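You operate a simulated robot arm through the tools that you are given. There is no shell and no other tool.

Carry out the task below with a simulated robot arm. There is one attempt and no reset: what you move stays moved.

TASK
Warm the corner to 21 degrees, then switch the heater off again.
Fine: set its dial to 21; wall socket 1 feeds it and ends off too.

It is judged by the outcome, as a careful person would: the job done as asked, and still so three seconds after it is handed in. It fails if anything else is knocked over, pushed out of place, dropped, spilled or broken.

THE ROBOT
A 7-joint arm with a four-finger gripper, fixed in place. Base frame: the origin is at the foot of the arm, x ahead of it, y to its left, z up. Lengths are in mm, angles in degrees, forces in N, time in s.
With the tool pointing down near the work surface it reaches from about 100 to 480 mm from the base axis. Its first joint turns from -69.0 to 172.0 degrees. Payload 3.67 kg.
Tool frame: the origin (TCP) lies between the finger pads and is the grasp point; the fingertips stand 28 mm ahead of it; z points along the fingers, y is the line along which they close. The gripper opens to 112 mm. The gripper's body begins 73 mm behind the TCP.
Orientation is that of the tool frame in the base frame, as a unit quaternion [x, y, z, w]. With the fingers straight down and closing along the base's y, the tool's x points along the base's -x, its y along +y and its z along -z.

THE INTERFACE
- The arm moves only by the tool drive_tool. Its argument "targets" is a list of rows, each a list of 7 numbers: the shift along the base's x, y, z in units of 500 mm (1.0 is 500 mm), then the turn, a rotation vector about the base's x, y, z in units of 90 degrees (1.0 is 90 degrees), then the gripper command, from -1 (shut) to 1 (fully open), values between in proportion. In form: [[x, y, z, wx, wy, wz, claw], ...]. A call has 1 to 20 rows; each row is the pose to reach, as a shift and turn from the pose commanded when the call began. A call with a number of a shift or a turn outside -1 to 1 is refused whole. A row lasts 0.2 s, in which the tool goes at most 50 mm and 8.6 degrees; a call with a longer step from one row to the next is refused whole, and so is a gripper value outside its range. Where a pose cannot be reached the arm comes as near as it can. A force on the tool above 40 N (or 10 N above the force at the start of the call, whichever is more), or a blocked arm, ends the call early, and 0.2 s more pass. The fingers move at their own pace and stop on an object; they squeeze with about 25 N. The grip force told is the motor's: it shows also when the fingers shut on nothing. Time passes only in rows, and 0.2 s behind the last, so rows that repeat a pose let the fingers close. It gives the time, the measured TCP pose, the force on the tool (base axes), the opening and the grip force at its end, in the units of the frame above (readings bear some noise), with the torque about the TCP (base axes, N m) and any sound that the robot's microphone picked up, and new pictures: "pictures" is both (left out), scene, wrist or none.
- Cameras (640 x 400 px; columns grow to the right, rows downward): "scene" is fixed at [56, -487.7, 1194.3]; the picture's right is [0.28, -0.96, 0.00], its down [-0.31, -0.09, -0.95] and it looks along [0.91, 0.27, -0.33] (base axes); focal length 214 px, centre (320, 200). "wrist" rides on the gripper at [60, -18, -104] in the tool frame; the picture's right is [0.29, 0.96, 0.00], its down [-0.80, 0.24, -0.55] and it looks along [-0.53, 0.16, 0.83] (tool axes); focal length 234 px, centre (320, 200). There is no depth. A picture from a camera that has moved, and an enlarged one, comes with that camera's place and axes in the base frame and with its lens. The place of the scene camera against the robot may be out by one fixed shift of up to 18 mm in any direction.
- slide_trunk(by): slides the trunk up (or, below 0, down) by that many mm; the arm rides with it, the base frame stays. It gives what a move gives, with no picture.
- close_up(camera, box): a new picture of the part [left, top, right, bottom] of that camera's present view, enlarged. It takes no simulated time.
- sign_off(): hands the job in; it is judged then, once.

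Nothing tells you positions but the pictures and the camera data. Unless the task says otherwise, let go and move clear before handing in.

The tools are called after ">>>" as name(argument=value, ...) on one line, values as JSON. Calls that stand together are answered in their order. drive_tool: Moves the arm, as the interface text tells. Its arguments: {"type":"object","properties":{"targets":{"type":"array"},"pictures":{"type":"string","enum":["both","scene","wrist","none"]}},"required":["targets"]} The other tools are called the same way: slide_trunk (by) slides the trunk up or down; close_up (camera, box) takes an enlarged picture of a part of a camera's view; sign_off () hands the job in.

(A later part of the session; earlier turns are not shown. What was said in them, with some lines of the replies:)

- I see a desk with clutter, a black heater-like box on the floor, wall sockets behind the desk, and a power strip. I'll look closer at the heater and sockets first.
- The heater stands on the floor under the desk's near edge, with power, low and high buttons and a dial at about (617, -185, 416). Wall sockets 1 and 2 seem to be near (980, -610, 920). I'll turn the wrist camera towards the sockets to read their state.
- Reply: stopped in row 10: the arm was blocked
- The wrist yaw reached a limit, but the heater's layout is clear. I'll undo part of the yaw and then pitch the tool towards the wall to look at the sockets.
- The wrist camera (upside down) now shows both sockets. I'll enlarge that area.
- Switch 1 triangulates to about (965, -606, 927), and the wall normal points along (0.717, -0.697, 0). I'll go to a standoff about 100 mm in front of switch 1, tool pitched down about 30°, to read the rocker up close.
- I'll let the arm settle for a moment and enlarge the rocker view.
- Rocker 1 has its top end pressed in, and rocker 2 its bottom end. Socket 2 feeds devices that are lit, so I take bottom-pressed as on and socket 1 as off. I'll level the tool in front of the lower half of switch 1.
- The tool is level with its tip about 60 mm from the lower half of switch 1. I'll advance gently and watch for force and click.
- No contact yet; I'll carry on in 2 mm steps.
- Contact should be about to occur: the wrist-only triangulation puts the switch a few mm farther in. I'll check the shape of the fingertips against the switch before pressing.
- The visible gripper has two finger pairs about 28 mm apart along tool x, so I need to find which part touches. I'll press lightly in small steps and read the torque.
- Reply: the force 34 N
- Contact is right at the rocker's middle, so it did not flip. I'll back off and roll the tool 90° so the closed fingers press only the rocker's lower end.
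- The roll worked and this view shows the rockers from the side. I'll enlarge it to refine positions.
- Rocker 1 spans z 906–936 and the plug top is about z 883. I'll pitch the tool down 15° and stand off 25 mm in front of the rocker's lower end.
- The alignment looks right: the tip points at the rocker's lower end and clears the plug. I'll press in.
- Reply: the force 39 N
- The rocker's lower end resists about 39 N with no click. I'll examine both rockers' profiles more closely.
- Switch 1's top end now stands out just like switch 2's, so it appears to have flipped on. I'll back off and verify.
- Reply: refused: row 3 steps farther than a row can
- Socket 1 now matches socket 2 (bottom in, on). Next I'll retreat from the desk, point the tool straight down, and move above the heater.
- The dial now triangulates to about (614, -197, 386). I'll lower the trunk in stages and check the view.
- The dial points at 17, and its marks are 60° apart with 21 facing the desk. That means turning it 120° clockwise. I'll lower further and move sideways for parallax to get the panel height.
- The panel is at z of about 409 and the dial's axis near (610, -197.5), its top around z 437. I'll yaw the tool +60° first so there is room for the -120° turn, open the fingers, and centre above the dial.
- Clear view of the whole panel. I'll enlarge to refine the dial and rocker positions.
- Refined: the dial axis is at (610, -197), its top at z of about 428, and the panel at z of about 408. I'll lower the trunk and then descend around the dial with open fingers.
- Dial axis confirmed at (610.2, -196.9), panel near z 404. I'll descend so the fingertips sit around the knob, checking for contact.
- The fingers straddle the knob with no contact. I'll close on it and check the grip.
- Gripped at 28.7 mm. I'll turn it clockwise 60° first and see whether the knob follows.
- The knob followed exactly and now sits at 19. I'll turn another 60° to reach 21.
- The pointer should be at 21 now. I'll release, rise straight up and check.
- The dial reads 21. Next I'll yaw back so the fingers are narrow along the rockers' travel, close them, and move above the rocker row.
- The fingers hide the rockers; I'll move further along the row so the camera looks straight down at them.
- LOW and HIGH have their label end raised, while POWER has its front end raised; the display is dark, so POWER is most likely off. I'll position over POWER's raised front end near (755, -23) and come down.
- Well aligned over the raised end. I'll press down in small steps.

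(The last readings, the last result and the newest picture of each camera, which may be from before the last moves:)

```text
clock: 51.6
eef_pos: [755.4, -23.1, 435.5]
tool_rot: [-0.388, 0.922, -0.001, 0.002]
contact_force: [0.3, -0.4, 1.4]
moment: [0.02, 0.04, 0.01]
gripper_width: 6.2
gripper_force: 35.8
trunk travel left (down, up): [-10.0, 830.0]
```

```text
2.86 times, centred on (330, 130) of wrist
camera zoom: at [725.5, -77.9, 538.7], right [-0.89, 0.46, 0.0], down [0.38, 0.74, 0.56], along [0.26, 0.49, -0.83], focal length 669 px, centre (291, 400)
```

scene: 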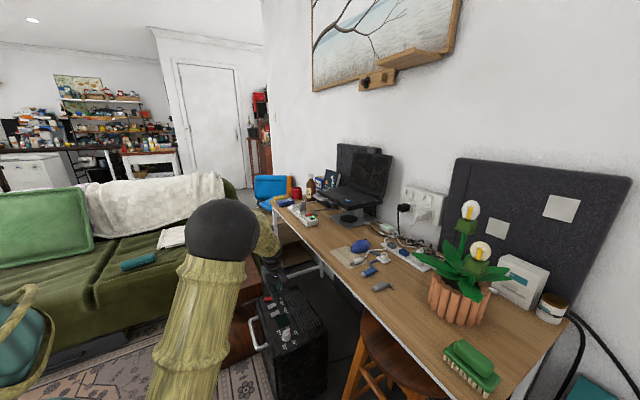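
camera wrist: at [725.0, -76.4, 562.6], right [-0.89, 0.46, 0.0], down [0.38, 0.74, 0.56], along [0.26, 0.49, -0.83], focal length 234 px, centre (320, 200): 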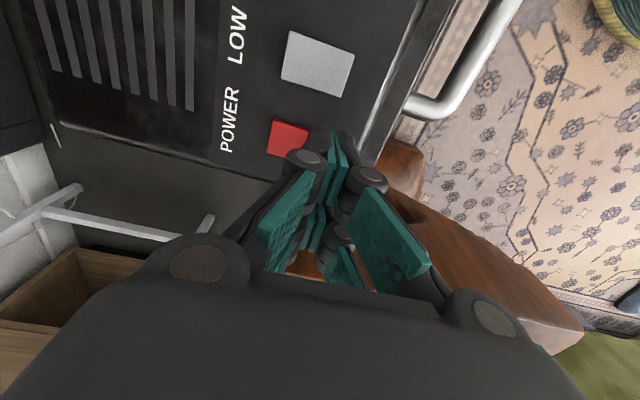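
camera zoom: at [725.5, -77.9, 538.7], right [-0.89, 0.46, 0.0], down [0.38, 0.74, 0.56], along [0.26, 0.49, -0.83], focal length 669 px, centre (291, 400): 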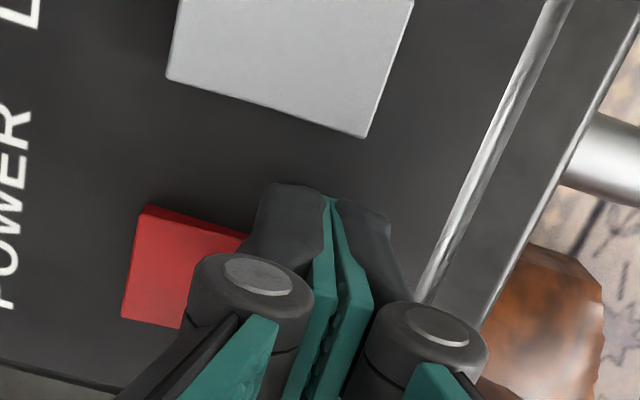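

>>> drive_tool(targets=[[0, 0, -0.003, 0, 0, 0, -1], [0, 0, -0.006, 0, 0, 0, -1], [0, 0, -0.009, 0, 0, 0, -1]], pictures="none")

>>> close_up(camera="scene", box=[255, 275, 325, 335])

```text
clock: 52.4
eef_pos: [754.9, -23.0, 432.1]
tool_rot: [-0.387, 0.922, -0.001, 0.003]
contact_force: [-9.5, -4.4, 28.6]
moment: [-0.33, 0.14, -0.09]
gripper_width: 0.0
gripper_force: 35.8
trunk travel left (down, up): [-10.0, 830.0]
```

```text
6.67 times, centred on (290, 305) of scene
camera zoom: at [56.0, -487.7, 1194.3], right [0.28, -0.96, 0.0], down [-0.31, -0.09, -0.95], along [0.91, 0.27, -0.33], focal length 1430 px, centre (520, -500)
```

zoom: 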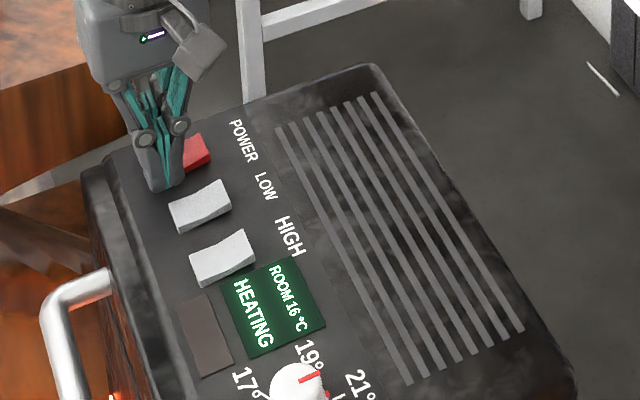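

The display lit up: "ROOM 16 °C, HEATING". I'll lift clear and wait for the room to reach 21.

>>> drive_tool(targets=[[0, 0, 0.02, 0, 0, 0, -1], [0, 0, 0.08, 0, 0, 0, -1], [0, 0, 0.15, 0, 0, 0, -1], [0, 0, 0.15, 0, 0, 0, -1]], pictures="none")

>>> close_up(camera="scene", box=[255, 275, 325, 335])

>>> close_up(camera="scene", box=[220, 270, 360, 400])

```text
clock: 53.4
eef_pos: [754.2, -22.4, 506.5]
tool_rot: [-0.388, 0.922, 0.0, 0.002]
contact_force: [-1.4, 0.3, -0.7]
moment: [-0.01, 0.04, -0.01]
gripper_width: 0.1
gripper_force: 35.8
trunk travel left (down, up): [-10.0, 830.0]
```

```text
6.67 times, centred on (290, 305) of scene
camera zoom: at [56.0, -487.7, 1194.3], right [0.28, -0.96, 0.0], down [-0.31, -0.09, -0.95], along [0.91, 0.27, -0.33], focal length 1430 px, centre (520, -500)
```

zoom: 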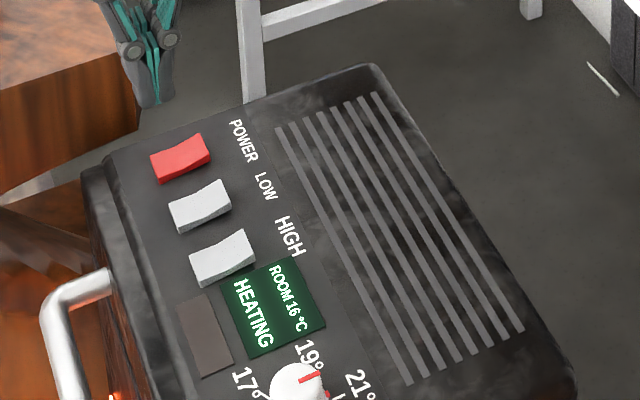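

```text
3.08 times, centred on (290, 335) of scene
camera zoom: at [56.0, -487.7, 1194.3], right [0.28, -0.96, 0.0], down [-0.31, -0.09, -0.95], along [0.91, 0.27, -0.33], focal length 660 px, centre (412, -215)
```

zoom: 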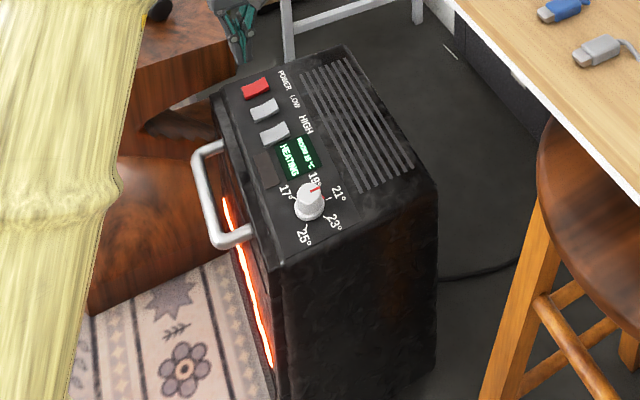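

The heater is glowing and heating, tool clear. I'll wait in place.

>>> drive_tool(targets=[[0, 0, 0, 0, 0, 0, -1], [0, 0, 0, 0, 0, 0, -1], [0, 0, 0, 0, 0, 0, -1], [0, 0, 0, 0, 0, 0, -1], [0, 0, 0, 0, 0, 0, -1], [0, 0, 0, 0, 0, 0, -1], [0, 0, 0, 0, 0, 0, -1], [0, 0, 0, 0, 0, 0, -1], [0, 0, 0, 0, 0, 0, -1], [0, 0, 0, 0, 0, 0, -1], [0, 0, 0, 0, 0, 0, -1], [0, 0, 0, 0, 0, 0, -1], [0, 0, 0, 0, 0, 0, -1], [0, 0, 0, 0, 0, 0, -1], [0, 0, 0, 0, 0, 0, -1], [0, 0, 0, 0, 0, 0, -1], [0, 0, 0, 0, 0, 0, -1], [0, 0, 0, 0, 0, 0, -1], [0, 0, 0, 0, 0, 0, -1], [0, 0, 0, 0, 0, 0, -1]], pictures="none")

>>> close_up(camera="scene", box=[255, 275, 325, 335])

```text
clock: 57.6
eef_pos: [754.4, -23.1, 506.5]
tool_rot: [-0.388, 0.921, 0.0, 0.001]
contact_force: [-1.1, 0.3, 0.2]
moment: [-0.02, 0.02, 0.01]
gripper_width: 0.1
gripper_force: 35.7
trunk travel left (down, up): [-10.0, 830.0]
```

```text
6.67 times, centred on (290, 305) of scene
camera zoom: at [56.0, -487.7, 1194.3], right [0.28, -0.96, 0.0], down [-0.31, -0.09, -0.95], along [0.91, 0.27, -0.33], focal length 1430 px, centre (520, -500)
```

zoom: 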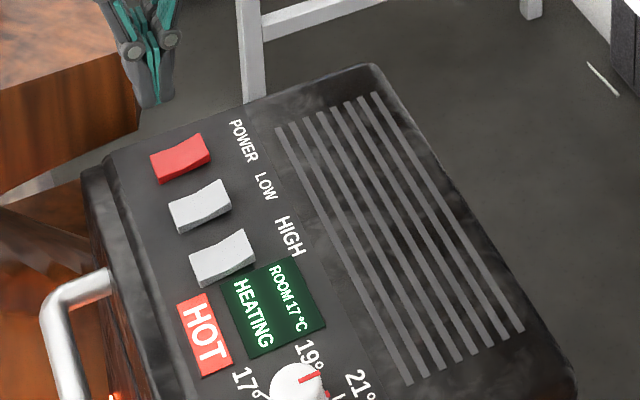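

Room is at 17 °C and climbing, with a HOT light on. I'll move above POWER's label end (for switching off) while waiting.

>>> drive_tool(targets=[[0.0474, -0.0446, 0, 0, 0, 0, -1], [0.0474, -0.0446, -0.06, 0, 0, 0, -1], [0.0474, -0.0446, -0.09, 0, 0, 0, -1], [0.0474, -0.0446, -0.09, 0, 0, 0, -1], [0.0474, -0.0446, -0.09, 0, 0, 0, -1], [0.0474, -0.0446, -0.09, 0, 0, 0, -1], [0.0474, -0.0446, -0.09, 0, 0, 0, -1], [0.0474, -0.0446, -0.09, 0, 0, 0, -1], [0.0474, -0.0446, -0.09, 0, 0, 0, -1], [0.0474, -0.0446, -0.09, 0, 0, 0, -1], [0.0474, -0.0446, -0.09, 0, 0, 0, -1], [0.0474, -0.0446, -0.09, 0, 0, 0, -1], [0.0474, -0.0446, -0.09, 0, 0, 0, -1], [0.0474, -0.0446, -0.09, 0, 0, 0, -1], [0.0474, -0.0446, -0.09, 0, 0, 0, -1], [0.0474, -0.0446, -0.09, 0, 0, 0, -1], [0.0474, -0.0446, -0.09, 0, 0, 0, -1], [0.0474, -0.0446, -0.09, 0, 0, 0, -1], [0.0474, -0.0446, -0.09, 0, 0, 0, -1], [0.0474, -0.0446, -0.09, 0, 0, 0, -1]], pictures="wrist")

>>> close_up(camera="scene", box=[255, 275, 325, 335])

>>> close_up(camera="wrist", box=[240, 60, 420, 200])

```text
clock: 61.8
eef_pos: [779.4, -46.7, 460.7]
tool_rot: [-0.388, 0.922, 0.0, 0.002]
contact_force: [-1.2, -0.2, 0.7]
moment: [-0.05, 0.01, -0.04]
gripper_width: 0.1
gripper_force: 35.3
trunk travel left (down, up): [-10.0, 830.0]
camera wrist: at [749.1, -100.7, 564.4], right [-0.89, 0.46, 0.0], down [0.38, 0.74, 0.56], along [0.26, 0.49, -0.83], focal length 234 px, centre (320, 200)
```

wrist: 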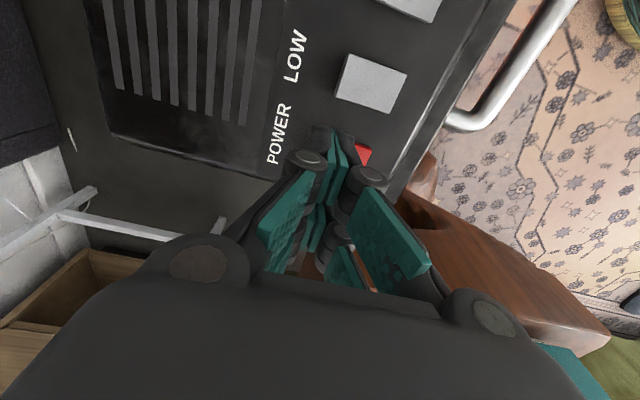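

```text
6.67 times, centred on (290, 305) of scene
camera zoom: at [56.0, -487.7, 1194.3], right [0.28, -0.96, 0.0], down [-0.31, -0.09, -0.95], along [0.91, 0.27, -0.33], focal length 1430 px, centre (520, -500)
```

zoom: 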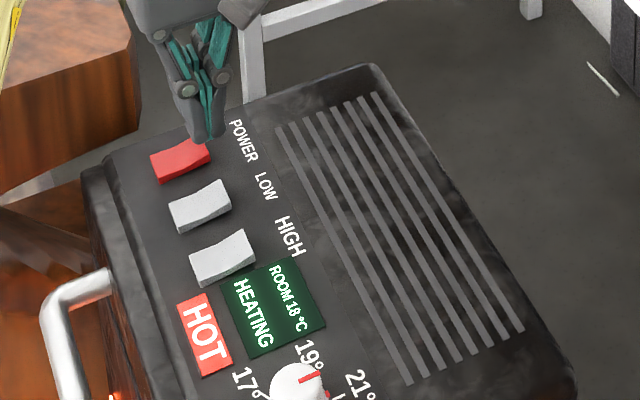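

```text
2.86 times, centred on (330, 130) of wrist
camera zoom: at [749.1, -100.7, 564.4], right [-0.89, 0.46, 0.0], down [0.38, 0.74, 0.56], along [0.26, 0.49, -0.83], focal length 669 px, centre (291, 400)
```

zoom: 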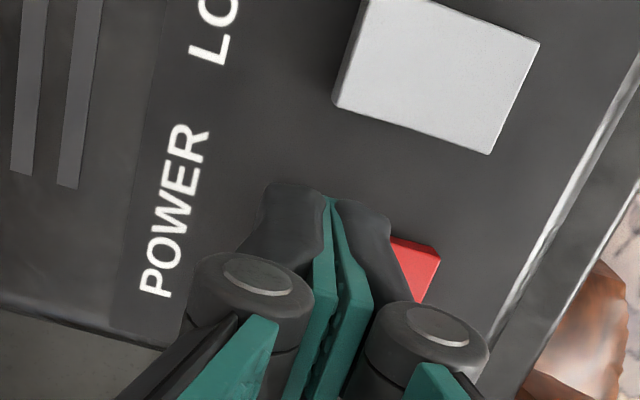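

18 °C. Waiting on.

>>> drive_tool(targets=[[0, 0, 0, 0, 0, 0, -1], [0, 0, 0, 0, 0, 0, -1], [0, 0, 0, 0, 0, 0, -1], [0, 0, 0, 0, 0, 0, -1], [0, 0, 0, 0, 0, 0, -1], [0, 0, 0, 0, 0, 0, -1], [0, 0, 0, 0, 0, 0, -1], [0, 0, 0, 0, 0, 0, -1], [0, 0, 0, 0, 0, 0, -1], [0, 0, 0, 0, 0, 0, -1], [0, 0, 0, 0, 0, 0, -1], [0, 0, 0, 0, 0, 0, -1], [0, 0, 0, 0, 0, 0, -1], [0, 0, 0, 0, 0, 0, -1], [0, 0, 0, 0, 0, 0, -1], [0, 0, 0, 0, 0, 0, -1], [0, 0, 0, 0, 0, 0, -1], [0, 0, 0, 0, 0, 0, -1], [0, 0, 0, 0, 0, 0, -1], [0, 0, 0, 0, 0, 0, -1]], pictures="none")

>>> drive_tool(targets=[[0, 0, 0, 0, 0, 0, -1], [0, 0, 0, 0, 0, 0, -1], [0, 0, 0, 0, 0, 0, -1], [0, 0, 0, 0, 0, 0, -1], [0, 0, 0, 0, 0, 0, -1], [0, 0, 0, 0, 0, 0, -1], [0, 0, 0, 0, 0, 0, -1], [0, 0, 0, 0, 0, 0, -1], [0, 0, 0, 0, 0, 0, -1], [0, 0, 0, 0, 0, 0, -1], [0, 0, 0, 0, 0, 0, -1], [0, 0, 0, 0, 0, 0, -1], [0, 0, 0, 0, 0, 0, -1], [0, 0, 0, 0, 0, 0, -1], [0, 0, 0, 0, 0, 0, -1]], pictures="none")

>>> close_up(camera="scene", box=[255, 275, 325, 335])

```text
clock: 66.0
eef_pos: [778.9, -46.6, 460.6]
tool_rot: [-0.388, 0.921, 0.0, 0.002]
contact_force: [0.7, -0.2, 0.0]
moment: [0.0, 0.02, 0.0]
gripper_width: 0.2
gripper_force: 36.3
trunk travel left (down, up): [-10.0, 830.0]
```

```text
clock: 69.2
eef_pos: [779.8, -46.0, 460.1]
tool_rot: [-0.388, 0.922, -0.001, 0.002]
contact_force: [-0.5, 0.4, 0.5]
moment: [-0.02, 0.02, 0.0]
gripper_width: 0.0
gripper_force: 35.7
trunk travel left (down, up): [-10.0, 830.0]
```

```text
6.67 times, centred on (290, 305) of scene
camera zoom: at [56.0, -487.7, 1194.3], right [0.28, -0.96, 0.0], down [-0.31, -0.09, -0.95], along [0.91, 0.27, -0.33], focal length 1430 px, centre (520, -500)
```

zoom: 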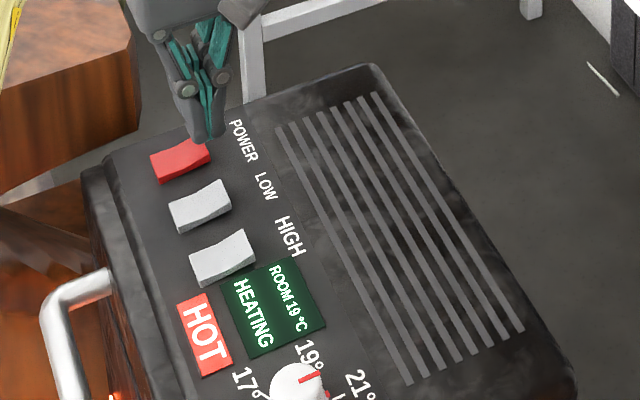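

19 °C at 69 s, about 5 s per degree. I'll keep waiting.

>>> drive_tool(targets=[[0, 0, 0, 0, 0, 0, -1], [0, 0, 0, 0, 0, 0, -1], [0, 0, 0, 0, 0, 0, -1], [0, 0, 0, 0, 0, 0, -1], [0, 0, 0, 0, 0, 0, -1], [0, 0, 0, 0, 0, 0, -1], [0, 0, 0, 0, 0, 0, -1], [0, 0, 0, 0, 0, 0, -1], [0, 0, 0, 0, 0, 0, -1], [0, 0, 0, 0, 0, 0, -1], [0, 0, 0, 0, 0, 0, -1], [0, 0, 0, 0, 0, 0, -1], [0, 0, 0, 0, 0, 0, -1], [0, 0, 0, 0, 0, 0, -1], [0, 0, 0, 0, 0, 0, -1], [0, 0, 0, 0, 0, 0, -1], [0, 0, 0, 0, 0, 0, -1], [0, 0, 0, 0, 0, 0, -1], [0, 0, 0, 0, 0, 0, -1], [0, 0, 0, 0, 0, 0, -1]], pictures="none")

>>> drive_tool(targets=[[0, 0, 0, 0, 0, 0, -1], [0, 0, 0, 0, 0, 0, -1], [0, 0, 0, 0, 0, 0, -1], [0, 0, 0, 0, 0, 0, -1], [0, 0, 0, 0, 0, 0, -1], [0, 0, 0, 0, 0, 0, -1], [0, 0, 0, 0, 0, 0, -1], [0, 0, 0, 0, 0, 0, -1], [0, 0, 0, 0, 0, 0, -1], [0, 0, 0, 0, 0, 0, -1]], pictures="none")

>>> close_up(camera="scene", box=[255, 275, 325, 335])

```text
clock: 73.4
eef_pos: [778.4, -46.4, 459.9]
tool_rot: [-0.387, 0.922, -0.001, 0.002]
contact_force: [0.6, 0.7, 0.0]
moment: [0.02, 0.0, 0.0]
gripper_width: 0.1
gripper_force: 36.0
trunk travel left (down, up): [-10.0, 830.0]
```

```text
clock: 75.6
eef_pos: [778.9, -45.9, 459.7]
tool_rot: [-0.389, 0.921, 0.0, 0.002]
contact_force: [-0.2, -0.6, 0.2]
moment: [-0.02, 0.0, -0.01]
gripper_width: 0.1
gripper_force: 35.7
trunk travel left (down, up): [-10.0, 830.0]
```

```text
6.67 times, centred on (290, 305) of scene
camera zoom: at [56.0, -487.7, 1194.3], right [0.28, -0.96, 0.0], down [-0.31, -0.09, -0.95], along [0.91, 0.27, -0.33], focal length 1430 px, centre (520, -500)
```

zoom: 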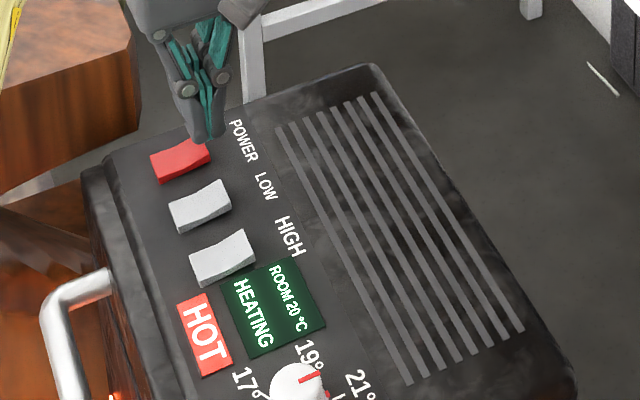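

>>> drive_tool(targets=[[0, 0, 0, 0, 0, 0, -1], [0, 0, 0, 0, 0, 0, -1], [0, 0, 0, 0, 0, 0, -1], [0, 0, 0, 0, 0, 0, -1], [0, 0, 0, 0, 0, 0, -1], [0, 0, 0, 0, 0, 0, -1], [0, 0, 0, 0, 0, 0, -1], [0, 0, 0, 0, 0, 0, -1], [0, 0, 0, 0, 0, 0, -1], [0, 0, 0, 0, 0, 0, -1], [0, 0, 0, 0, 0, 0, -1], [0, 0, 0, 0, 0, 0, -1], [0, 0, 0, 0, 0, 0, -1], [0, 0, 0, 0, 0, 0, -1], [0, 0, 0, 0, 0, 0, -1], [0, 0, 0, 0, 0, 0, -1], [0, 0, 0, 0, 0, 0, -1], [0, 0, 0, 0, 0, 0, -1], [0, 0, 0, 0, 0, 0, -1], [0, 0, 0, 0, 0, 0, -1]], pictures="none")

>>> close_up(camera="scene", box=[255, 275, 325, 335])

```text
clock: 79.8
eef_pos: [777.8, -47.0, 461.3]
tool_rot: [-0.388, 0.922, 0.001, 0.001]
contact_force: [0.6, -0.4, -0.6]
moment: [-0.02, 0.01, -0.01]
gripper_width: 0.0
gripper_force: 35.6
trunk travel left (down, up): [-10.0, 830.0]
```

```text
6.67 times, centred on (290, 305) of scene
camera zoom: at [56.0, -487.7, 1194.3], right [0.28, -0.96, 0.0], down [-0.31, -0.09, -0.95], along [0.91, 0.27, -0.33], focal length 1430 px, centre (520, -500)
```

zoom: 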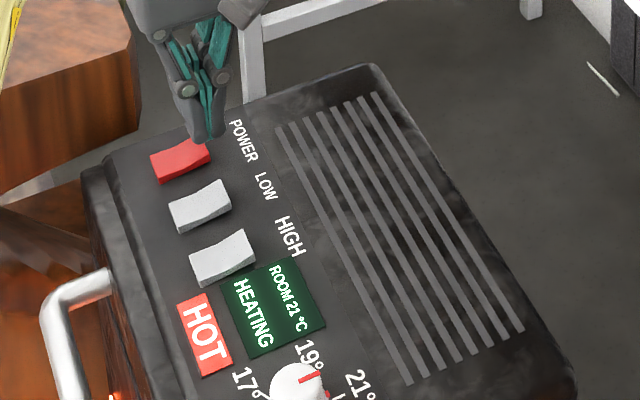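

It shows 21 °C but is still heating, possibly from rounding. I'll wait a bit more for the thermostat to signal it is reached.

>>> drive_tool(targets=[[0, 0, 0, 0, 0, 0, -1], [0, 0, 0, 0, 0, 0, -1], [0, 0, 0, 0, 0, 0, -1], [0, 0, 0, 0, 0, 0, -1], [0, 0, 0, 0, 0, 0, -1], [0, 0, 0, 0, 0, 0, -1], [0, 0, 0, 0, 0, 0, -1], [0, 0, 0, 0, 0, 0, -1], [0, 0, 0, 0, 0, 0, -1], [0, 0, 0, 0, 0, 0, -1], [0, 0, 0, 0, 0, 0, -1], [0, 0, 0, 0, 0, 0, -1]], pictures="none")

>>> close_up(camera="scene", box=[255, 275, 325, 335])

```text
clock: 82.4
eef_pos: [779.3, -45.6, 460.9]
tool_rot: [-0.388, 0.922, 0.0, 0.003]
contact_force: [-0.6, 0.1, -0.2]
moment: [-0.04, -0.01, 0.0]
gripper_width: 0.0
gripper_force: 36.1
trunk travel left (down, up): [-10.0, 830.0]
```

```text
6.67 times, centred on (290, 305) of scene
camera zoom: at [56.0, -487.7, 1194.3], right [0.28, -0.96, 0.0], down [-0.31, -0.09, -0.95], along [0.91, 0.27, -0.33], focal length 1430 px, centre (520, -500)
```

zoom: 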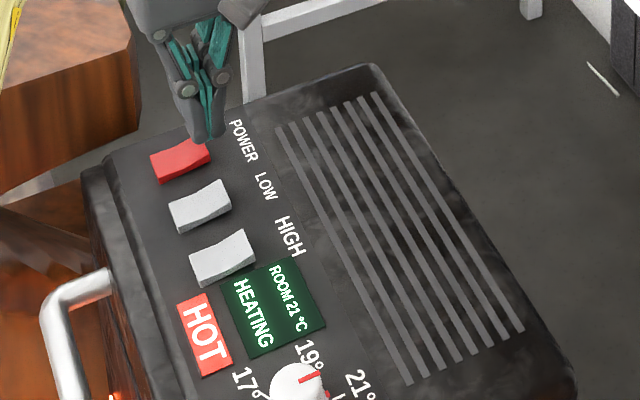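

>>> drive_tool(targets=[[0, 0, 0, 0, 0, 0, -1], [0, 0, 0, 0, 0, 0, -1], [0, 0, 0, 0, 0, 0, -1], [0, 0, 0, 0, 0, 0, -1], [0, 0, 0, 0, 0, 0, -1], [0, 0, 0, 0, 0, 0, -1]], pictures="none")

>>> close_up(camera="scene", box=[255, 275, 325, 335])

```text
clock: 83.8
eef_pos: [778.6, -46.1, 461.3]
tool_rot: [-0.388, 0.922, -0.001, 0.002]
contact_force: [0.3, 0.1, -1.4]
moment: [-0.02, 0.01, 0.0]
gripper_width: 0.0
gripper_force: 35.5
trunk travel left (down, up): [-10.0, 830.0]
```

```text
6.67 times, centred on (290, 305) of scene
camera zoom: at [56.0, -487.7, 1194.3], right [0.28, -0.96, 0.0], down [-0.31, -0.09, -0.95], along [0.91, 0.27, -0.33], focal length 1430 px, centre (520, -500)
```

zoom: 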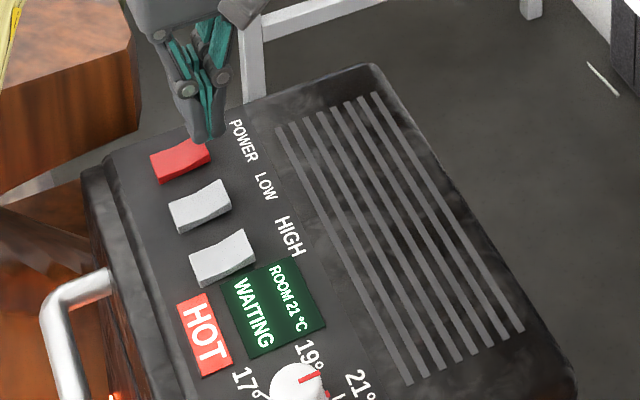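

The display now says WAITING at 21 °C, so the target is reached. I'll press POWER's label end to switch off.

>>> drive_tool(targets=[[0, 0, -0.02, 0, 0, 0, -1], [0, 0, -0.036, 0, 0, 0, -1], [0, 0, -0.042, 0, 0, 0, -1], [0, 0, -0.048, 0, 0, 0, -1], [0, 0, -0.052, 0, 0, 0, -1], [0, 0, -0.056, 0, 0, 0, -1], [0, 0, -0.06, 0, 0, 0, -1]], pictures="none")

>>> close_up(camera="scene", box=[255, 275, 325, 335])

```text
clock: 85.4
eef_pos: [779.0, -45.9, 433.5]
tool_rot: [-0.389, 0.921, -0.001, 0.003]
contact_force: [-4.7, -0.9, 23.3]
moment: [0.06, 0.28, 0.04]
gripper_width: 0.0
gripper_force: 35.5
trunk travel left (down, up): [-10.0, 830.0]
```

```text
6.67 times, centred on (290, 305) of scene
camera zoom: at [56.0, -487.7, 1194.3], right [0.28, -0.96, 0.0], down [-0.31, -0.09, -0.95], along [0.91, 0.27, -0.33], focal length 1430 px, centre (520, -500)
```

zoom: 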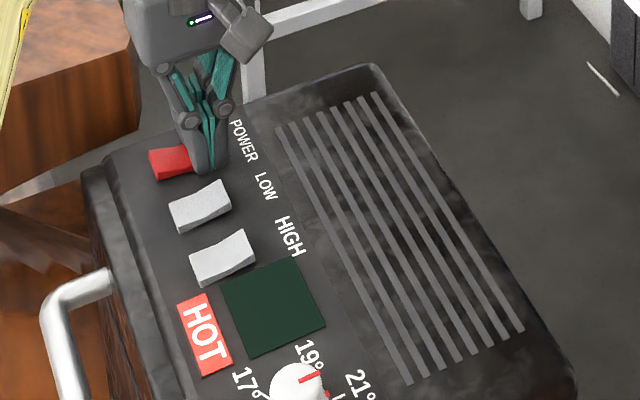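

POWER is off and the display dark. I'll lift and go back to the spot where I came down, then raise the trunk.

>>> drive_tool(targets=[[0, 0, 0.02, 0, 0, 0, -1], [0, 0, 0.1, 0, 0, 0, -1], [0, 0, 0.18, 0, 0, 0, -1], [-0.06, -0.06, 0.2, 0, 0, 0, -1], [-0.12, -0.12, 0.2, 0, 0, 0, -1], [-0.18, -0.18, 0.2, 0, 0, 0, -1], [-0.24, -0.24, 0.2, 0, 0, 0, -1], [-0.3, -0.28, 0.2, 0, 0, 0, -1], [-0.314, -0.28, 0.2, 0, 0, 0, -1]], pictures="none")

>>> close_up(camera="scene", box=[255, 275, 325, 335])

>>> slide_trunk(by=300)

>>> slide_trunk(by=315)

>>> drive_tool(targets=[[0, 0, 0, 0, 0, 0, -1]])

>>> close_up(camera="scene", box=[255, 275, 325, 335])

```text
clock: 87.4
eef_pos: [622.2, -185.0, 530.4]
tool_rot: [-0.389, 0.921, 0.0, 0.002]
contact_force: [-0.2, -0.2, -0.5]
moment: [0.04, -0.02, 0.0]
gripper_width: 0.2
gripper_force: 35.9
trunk travel left (down, up): [-10.0, 830.0]
```

```text
6.67 times, centred on (290, 305) of scene
camera zoom: at [56.0, -487.7, 1194.3], right [0.28, -0.96, 0.0], down [-0.31, -0.09, -0.95], along [0.91, 0.27, -0.33], focal length 1430 px, centre (520, -500)
```

zoom: 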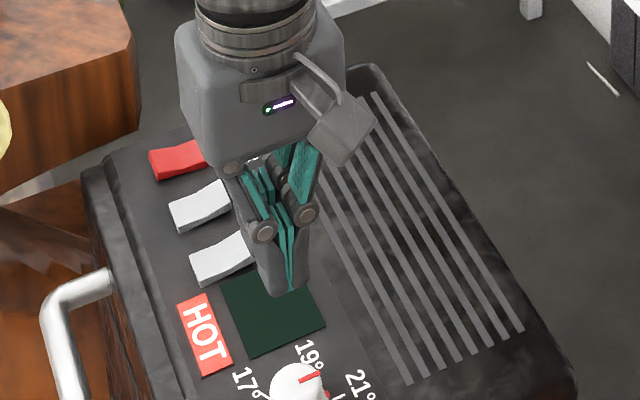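

```text
clock: 90.4
eef_pos: [622.6, -185.1, 831.4]
tool_rot: [-0.389, 0.921, 0.0, 0.002]
contact_force: [0.5, 0.1, 0.5]
moment: [0.0, 0.01, -0.02]
gripper_width: 0.0
gripper_force: 35.4
trunk travel left (down, up): [-310.0, 530.0]
```

```text
clock: 93.5
eef_pos: [622.2, -184.6, 1144.7]
tool_rot: [-0.388, 0.922, 0.0, 0.002]
contact_force: [1.0, 0.4, -0.3]
moment: [0.02, 0.0, 0.0]
gripper_width: 0.0
gripper_force: 35.7
trunk travel left (down, up): [-625.0, 215.0]
```

```text
clock: 94.0
eef_pos: [623.8, -184.9, 1144.8]
tool_rot: [-0.388, 0.922, 0.001, 0.003]
contact_force: [-0.3, 0.4, 0.2]
moment: [-0.04, -0.03, -0.01]
gripper_width: 0.0
gripper_force: 35.5
trunk travel left (down, up): [-625.0, 215.0]
camera wrist: at [593.2, -239.2, 1249.6], right [-0.89, 0.46, 0.0], down [0.38, 0.74, 0.56], along [0.26, 0.49, -0.83], focal length 234 px, centre (320, 200)
```

scene: 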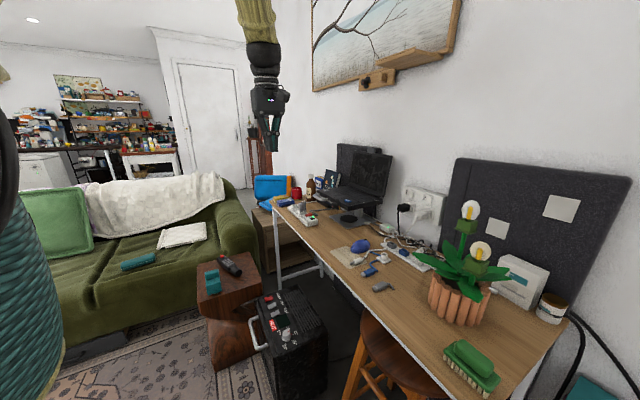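
wrist: 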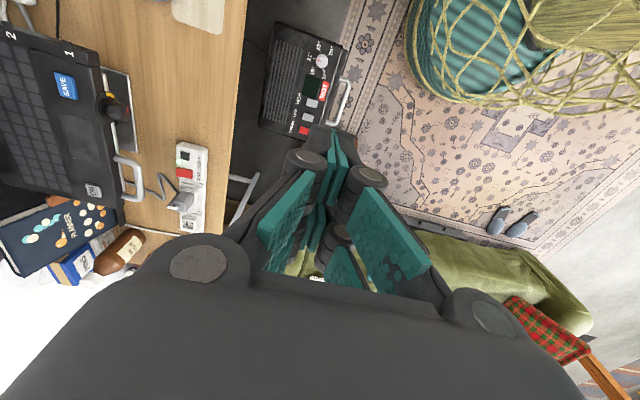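

```text
6.67 times, centred on (290, 305) of scene
camera zoom: at [56.0, -487.7, 1194.3], right [0.28, -0.96, 0.0], down [-0.31, -0.09, -0.95], along [0.91, 0.27, -0.33], focal length 1430 px, centre (520, -500)
```

zoom: 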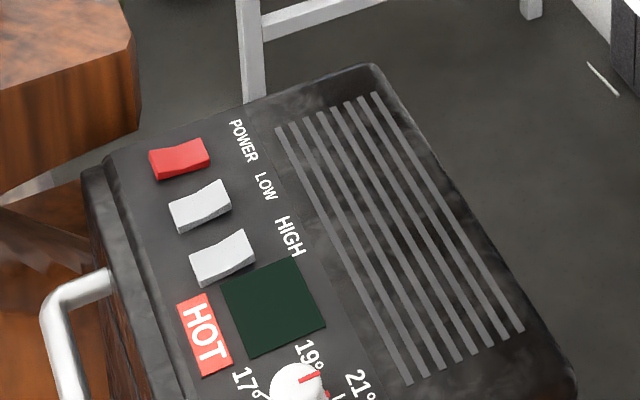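

Now I'll go back to the pose in front of the sockets, reversing the earlier path.

>>> drive_tool(targets=[[0.04, -0.05, -0.02, -0.05, -0.052, 0, -1], [0.085, -0.11, -0.055, -0.1, -0.104, 0, -1], [0.13, -0.17, -0.09, -0.155, -0.159, 0, -1], [0.175, -0.23, -0.125, -0.21, -0.216, 0, -1], [0.22, -0.29, -0.16, -0.265, -0.272, 0, -1], [0.265, -0.35, -0.195, -0.32, -0.329, 0, -1], [0.31, -0.41, -0.23, -0.375, -0.385, 0, -1], [0.355, -0.47, -0.265, -0.43, -0.442, 0, -1], [0.4, -0.53, -0.3, -0.485, -0.498, 0, -1], [0.445, -0.59, -0.33, -0.535, -0.55, 0, -1], [0.484, -0.65, -0.346, -0.581, -0.597, 0, -1], [0.484, -0.65, -0.346, -0.581, -0.597, 0, -1]], pictures="both")

>>> close_up(camera="scene", box=[380, 175, 450, 225])

```text
clock: 96.5
eef_pos: [865.8, -508.8, 975.1]
tool_rot: [-0.309, 0.729, -0.562, 0.24]
contact_force: [0.1, -0.2, 0.1]
moment: [0.0, 0.05, 0.0]
gripper_width: 0.0
gripper_force: 36.0
trunk travel left (down, up): [-625.0, 215.0]
camera wrist: at [754.8, -484.7, 1019.0], right [-0.37, -0.04, -0.93], down [0.13, 0.99, -0.09], along [0.92, -0.15, -0.36], focal length 234 px, centre (320, 200)
```

scene: 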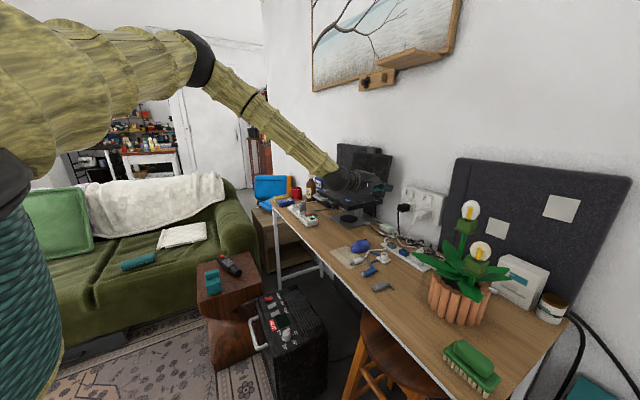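
wrist: 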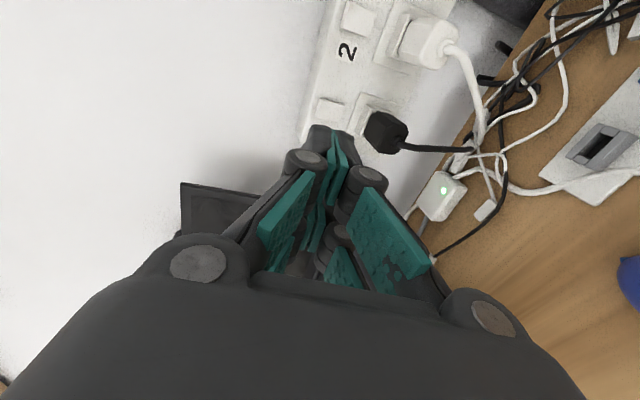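

```text
8.00 times, centred on (415, 200) of scene
camera zoom: at [56.0, -487.7, 1194.3], right [0.28, -0.96, 0.0], down [-0.31, -0.09, -0.95], along [0.91, 0.27, -0.33], focal length 1716 px, centre (-440, 200)
```

zoom: 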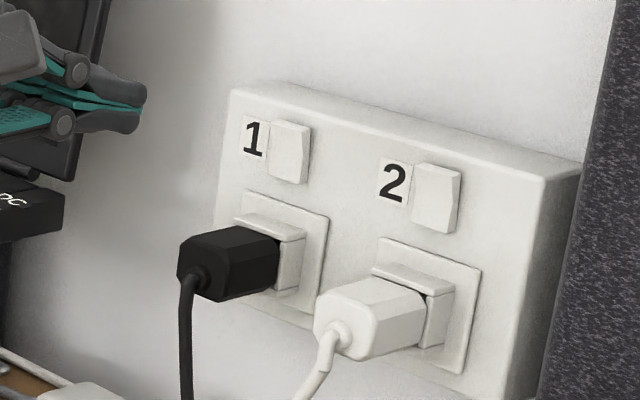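

Pose restored. I'll stand off 25 mm in front of the rocker's upper end: TCP near (943, -584, 928).

>>> drive_tool(targets=[[0.05, -0.05, -0.03, 0, 0, 0, -1], [0.1, -0.1, -0.07, 0, 0, 0, -1], [0.14, -0.14, -0.093, 0, 0, 0, -1], [0.152, -0.151, -0.093, 0, 0, 0, -1], [0.152, -0.151, -0.093, 0, 0, 0, -1]], pictures="none")

>>> close_up(camera="wrist", box=[260, 80, 420, 200])

>>> close_up(camera="scene", box=[380, 175, 450, 225])

```text
clock: 97.8
eef_pos: [941.1, -584.8, 925.4]
tool_rot: [-0.308, 0.73, -0.561, 0.238]
contact_force: [0.4, -0.1, 0.1]
moment: [-0.02, 0.01, 0.0]
gripper_width: 0.1
gripper_force: 35.4
trunk travel left (down, up): [-625.0, 215.0]
```

```text
3.33 times, centred on (340, 140) of wrist
camera zoom: at [830.5, -561.4, 969.3], right [-0.38, -0.03, -0.93], down [0.13, 0.99, -0.09], along [0.92, -0.15, -0.37], focal length 781 px, centre (253, 400)
```

zoom: 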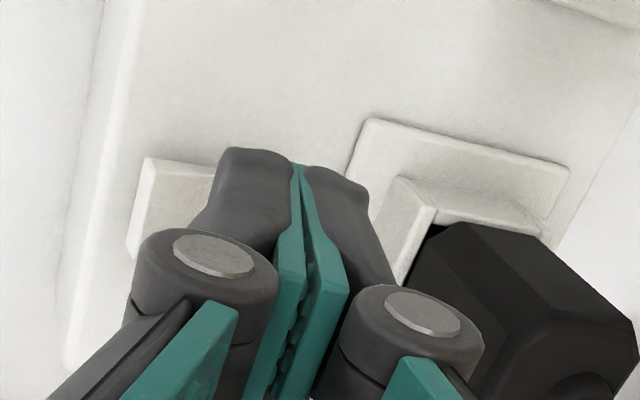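

```text
8.00 times, centred on (415, 200) of scene
camera zoom: at [56.0, -487.7, 1194.3], right [0.28, -0.96, 0.0], down [-0.31, -0.09, -0.95], along [0.91, 0.27, -0.33], focal length 1716 px, centre (-440, 200)
```

zoom: 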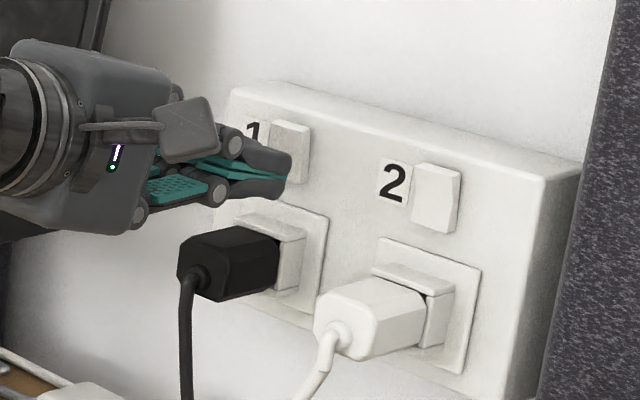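

I'll raise 5 mm more to hit the rocker's top end, then press in.

>>> drive_tool(targets=[[0.0, 0.0, 0.01, 0, 0, 0, -1], [0.0143, -0.0139, 0.01, 0, 0, 0, -1], [0.0265, -0.0258, 0.01, 0, 0, 0, -1], [0.031, -0.0303, 0.01, 0, 0, 0, -1], [0.035, -0.034, 0.01, 0, 0, 0, -1], [0.039, -0.038, 0.01, 0, 0, 0, -1], [0.043, -0.042, 0.01, 0, 0, 0, -1], [0.046, -0.045, 0.01, 0, 0, 0, -1], [0.048, -0.047, 0.01, 0, 0, 0, -1]], pictures="none")

>>> close_up(camera="scene", box=[395, 180, 445, 215])

```text
clock: 99.6
eef_pos: [962.1, -604.4, 931.6]
tool_rot: [-0.309, 0.731, -0.56, 0.237]
contact_force: [-20.7, 18.2, 7.0]
moment: [-0.14, -0.1, -0.21]
gripper_width: 0.0
gripper_force: 36.0
trunk travel left (down, up): [-625.0, 215.0]
stopped in row 9: the force on the tool passed its limit at 43 N (the readings are from after the stop); the commanded pose is now the measured one
```

```text
11.43 times, centred on (420, 198) of scene
camera zoom: at [56.0, -487.7, 1194.3], right [0.28, -0.96, 0.0], down [-0.31, -0.09, -0.95], along [0.91, 0.27, -0.33], focal length 2451 px, centre (-823, 229)
```

zoom: 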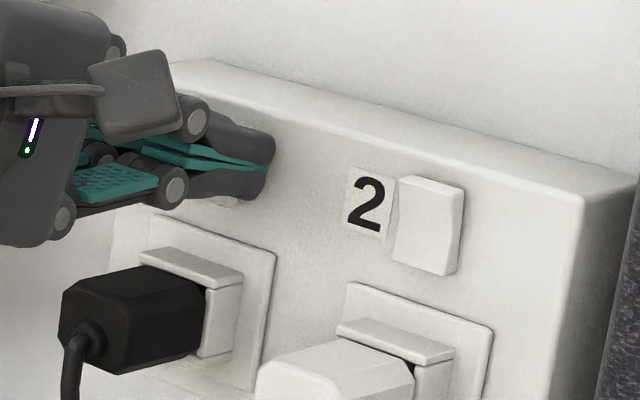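

The press reached the force limit, as it did when switching on. I'll back off and check whether it flipped.

>>> drive_tool(targets=[[-0.02, 0.0195, 0.0, 0, 0, 0, -1], [-0.07, 0.068, 0.01, 0, 0, 0, -1], [-0.12, 0.117, 0.03, 0, 0, 0, -1], [-0.17, 0.16, 0.06, 0, 0, 0, -1], [-0.2, 0.19, 0.08, 0, 0, 0, -1]], pictures="none")

>>> close_up(camera="scene", box=[395, 180, 445, 215])

>>> close_up(camera="wrist", box=[280, 0, 420, 150])

>>> close_up(camera="scene", box=[255, 275, 325, 335])

```text
clock: 100.8
eef_pos: [860.8, -510.5, 967.1]
tool_rot: [-0.309, 0.731, -0.56, 0.237]
contact_force: [-0.4, -0.2, 1.2]
moment: [-0.03, 0.0, -0.02]
gripper_width: 0.0
gripper_force: 35.5
trunk travel left (down, up): [-625.0, 215.0]
```

```text
11.43 times, centred on (420, 198) of scene
camera zoom: at [56.0, -487.7, 1194.3], right [0.28, -0.96, 0.0], down [-0.31, -0.09, -0.95], along [0.91, 0.27, -0.33], focal length 2451 px, centre (-823, 229)
```

zoom: 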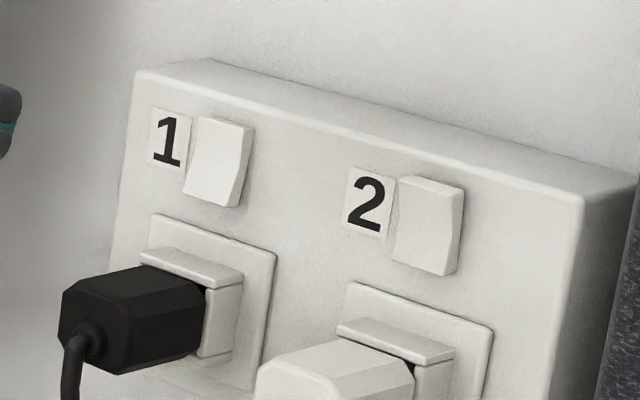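

```text
2.67 times, centred on (350, 75) of wrist
camera zoom: at [751.1, -487.3, 1012.0], right [-0.38, -0.03, -0.93], down [0.13, 0.99, -0.09], along [0.92, -0.15, -0.37], focal length 624 px, centre (240, 533)
```

zoom: 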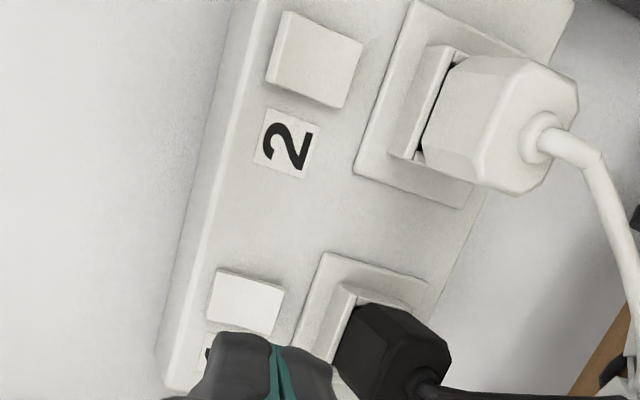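

```text
6.67 times, centred on (290, 305) of scene
camera zoom: at [56.0, -487.7, 1194.3], right [0.28, -0.96, 0.0], down [-0.31, -0.09, -0.95], along [0.91, 0.27, -0.33], focal length 1430 px, centre (520, -500)
```

zoom: 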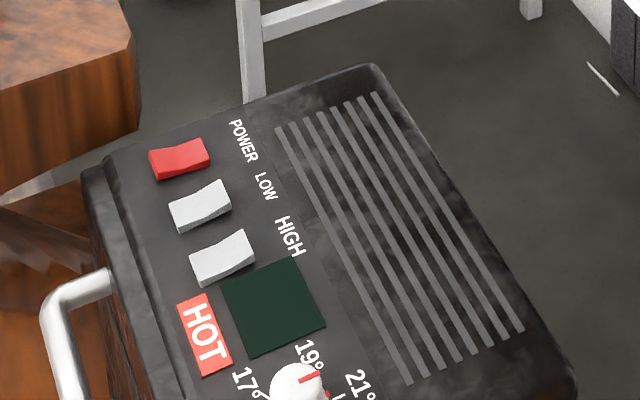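

Socket 1 is back to its original off state, POWER is off and the dial is at 21. I'll retreat well clear of the desk and check the whole scene.

>>> drive_tool(targets=[[-0.045, 0.06, 0.025, 0.05, 0.052, 0, -1], [-0.09, 0.12, 0.05, 0.1, 0.104, 0, -1], [-0.135, 0.18, 0.075, 0.155, 0.159, 0, -1], [-0.18, 0.24, 0.1, 0.21, 0.216, 0, -1], [-0.225, 0.3, 0.125, 0.265, 0.272, 0, -1], [-0.27, 0.36, 0.15, 0.32, 0.329, 0, -1], [-0.315, 0.42, 0.175, 0.375, 0.385, 0, -1], [-0.36, 0.48, 0.2, 0.43, 0.442, 0, -1], [-0.405, 0.54, 0.225, 0.485, 0.498, 0, -1], [-0.45, 0.6, 0.25, 0.535, 0.55, 0, -1], [-0.49, 0.65, 0.256, 0.581, 0.597, 0, -1], [-0.49, 0.65, 0.256, 0.581, 0.597, 0, -1]])

>>> close_up(camera="scene", box=[220, 270, 360, 400])

>>> close_up(camera="scene", box=[270, 305, 310, 345])

```text
clock: 101.9
eef_pos: [727.7, -404.0, 899.9]
tool_rot: [-0.376, 0.862, -0.331, 0.08]
contact_force: [-0.4, -1.2, 0.6]
moment: [-0.02, -0.02, -0.01]
gripper_width: 0.0
gripper_force: 35.8
trunk travel left (down, up): [-625.0, 215.0]
stopped in row 5: the arm was blocked; the commanded pose is now the measured one
camera wrist: at [655.5, -401.3, 998.1], right [-0.77, 0.27, -0.57], down [0.2, 0.96, 0.19], along [0.6, 0.03, -0.8], focal length 234 px, centre (320, 200)
```

scene: 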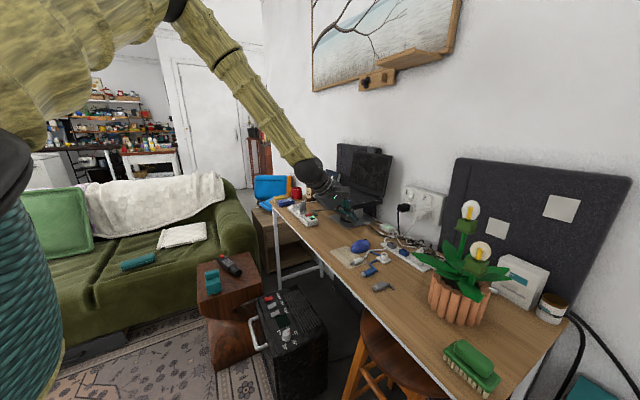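
wrist: 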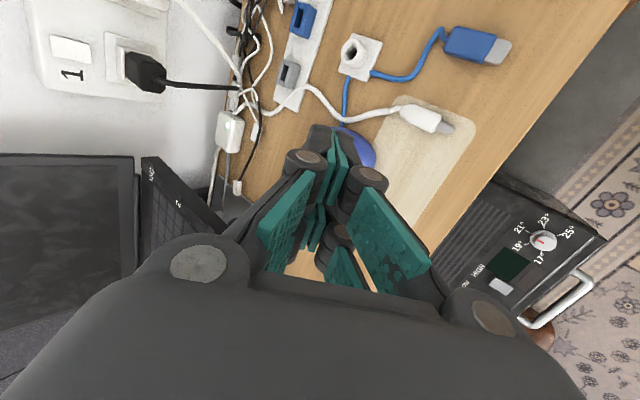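

```text
3.08 times, centred on (290, 335) of scene
camera zoom: at [56.0, -487.7, 1194.3], right [0.28, -0.96, 0.0], down [-0.31, -0.09, -0.95], along [0.91, 0.27, -0.33], focal length 660 px, centre (412, -215)
```

zoom: 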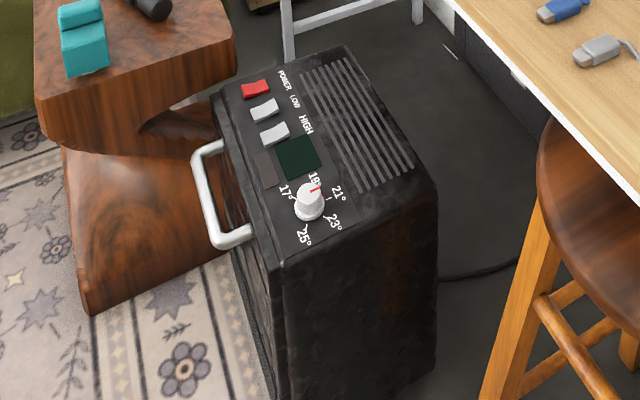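

```text
10.00 times, centred on (290, 325) of scene
camera zoom: at [56.0, -487.7, 1194.3], right [0.28, -0.96, 0.0], down [-0.31, -0.09, -0.95], along [0.91, 0.27, -0.33], focal length 2145 px, centre (620, -1050)
```

zoom: 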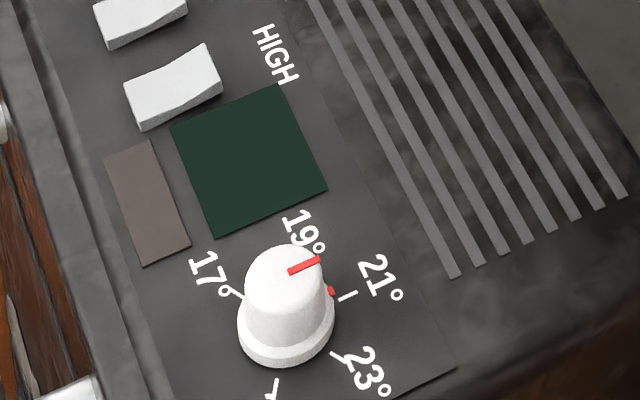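

The arm hit a joint limit on the way, not an object (forces near zero), and stopped above the desk with nothing touched. The HOT light is now off too. I'll go straight up first, then back away.

>>> drive_tool(targets=[[0, 0, 0.04, 0, 0, 0, -1], [0, 0, 0.1, 0, 0, 0, -1], [0, 0, 0.17, 0, 0, 0, -1], [0, 0, 0.24, 0, 0, 0, -1], [0, 0, 0.3, 0, 0, 0, -1]])

```text
clock: 103.1
eef_pos: [695.6, -416.7, 942.5]
tool_rot: [-0.387, 0.873, -0.297, 0.015]
contact_force: [-0.3, 0.5, -0.3]
moment: [-0.03, 0.0, -0.01]
gripper_width: 0.2
gripper_force: 35.5
trunk travel left (down, up): [-625.0, 215.0]
stopped in row 5: the arm was blocked; the commanded pose is now the measured one
camera wrist: at [638.2, -413.3, 1050.3], right [-0.84, 0.3, -0.45], down [0.26, 0.95, 0.17], along [0.48, 0.02, -0.88], focal length 234 px, centre (320, 200)
```

scene: 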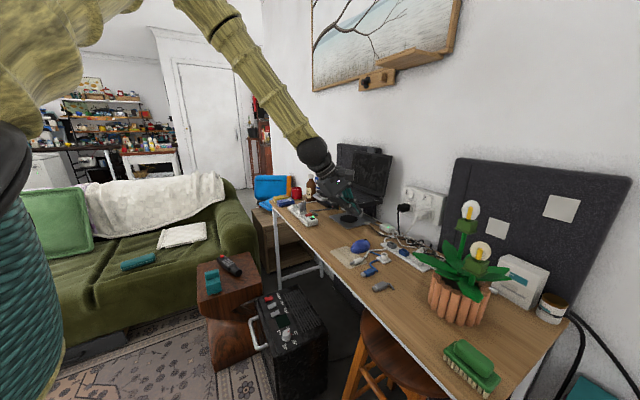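
wrist: 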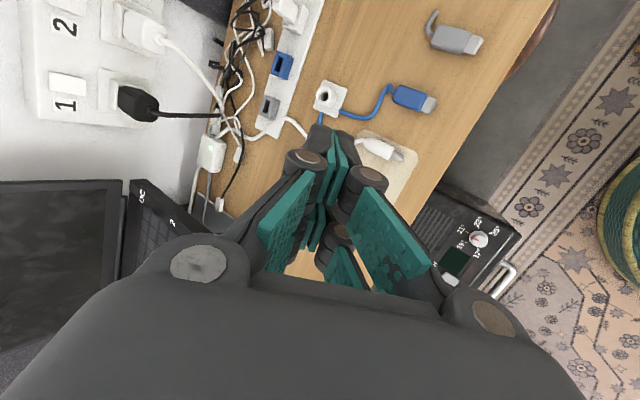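

Still joint-limited; I'll use the trunk to rise clear of the desk.

>>> slide_trunk(by=180)

>>> drive_tool(targets=[[0, 0.05, 0, 0, 0, 0, -1], [0, 0.12, 0, 0, 0, 0, -1], [-0.02, 0.2, 0, 0, 0, 0, -1], [-0.04, 0.28, 0, 0, 0, 0, -1]])

>>> close_up(camera="scene", box=[240, 160, 480, 320])

>>> close_up(camera="scene", box=[395, 180, 445, 215])

```text
clock: 105.1
eef_pos: [694.8, -417.2, 1123.6]
tool_rot: [-0.387, 0.872, -0.298, 0.015]
contact_force: [-0.5, -0.7, 0.0]
moment: [0.0, -0.02, -0.01]
gripper_width: 0.1
gripper_force: 36.0
trunk travel left (down, up): [-805.0, 35.0]
```

```text
clock: 106.0
eef_pos: [624.6, -311.5, 1012.2]
tool_rot: [-0.396, 0.881, -0.249, -0.066]
contact_force: [0.3, -0.5, -0.6]
moment: [-0.01, 0.01, -0.02]
gripper_width: 0.1
gripper_force: 35.9
trunk travel left (down, up): [-805.0, 35.0]
stopped in row 4: the arm was blocked; the commanded pose is now the measured one
camera wrist: at [587.4, -309.2, 1129.0], right [-0.9, 0.35, -0.28], down [0.32, 0.94, 0.14], along [0.31, 0.03, -0.95], focal length 234 px, centre (320, 200)
```

scene: 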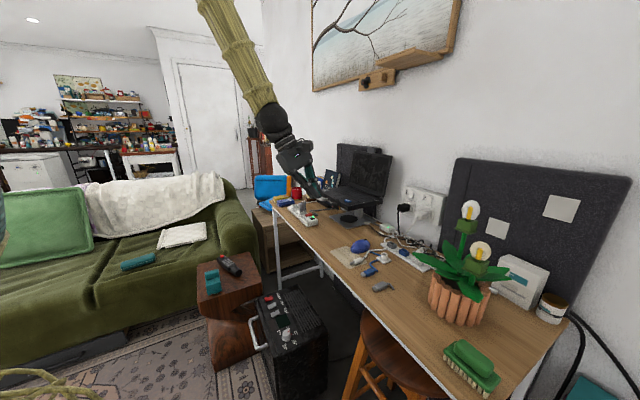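
wrist: 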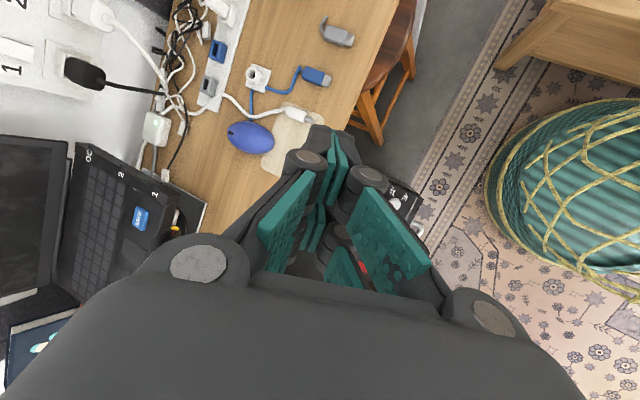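

```text
2.50 times, centred on (360, 240) of scene
camera zoom: at [56.0, -487.7, 1194.3], right [0.28, -0.96, 0.0], down [-0.31, -0.09, -0.95], along [0.91, 0.27, -0.33], focal length 536 px, centre (220, 100)
```

zoom: 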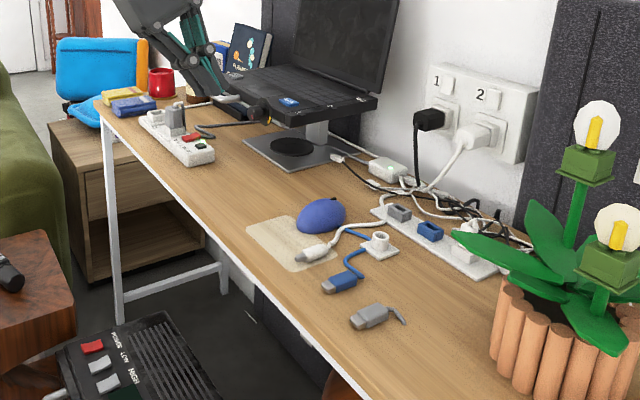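

```text
11.43 times, centred on (420, 198) of scene
camera zoom: at [56.0, -487.7, 1194.3], right [0.28, -0.96, 0.0], down [-0.31, -0.09, -0.95], along [0.91, 0.27, -0.33], focal length 2451 px, centre (-823, 229)
```

zoom: 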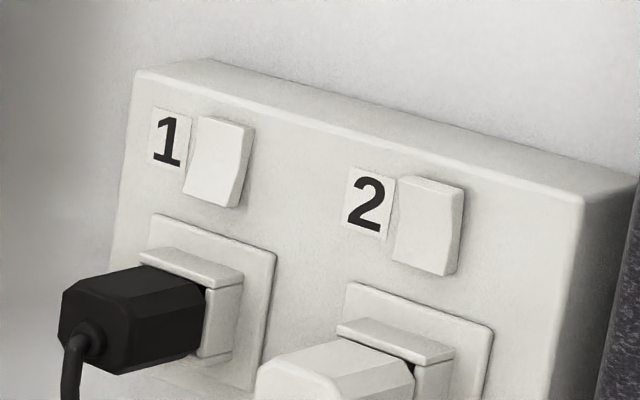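

Nothing on the desk or floor has moved. The dial is at 21, the heater's power is off, socket 1 is off, and the tool is clear in the air, so I'm handing it in.

>>> sign_off()

```text
The job is handed in.
```

The corner was warmed to 21 °C, and both the heater and wall socket 1 are off again. I've handed the job in, and no result has come back yet.

- **Heating:** I switched on wall socket 1, set the dial to 21 and turned the heater's POWER on. The display rose from 16 to 21 °C, then changed from HEATING to WAITING.
- **Switching off:** I pressed POWER off and the display went dark, then set wall socket 1 back to its original off position. The HOT light had also gone out by the end.
- **Left as they were:** I didn't touch the LOW and HIGH switches; they were already on. The dial is still at 21.

While backing away from the wall, the arm hit its own joint limits a few times and stopped over the desk. The force readings stayed near zero, and in the final pictures nothing looked moved. The arm finished in the air, clear of everything.
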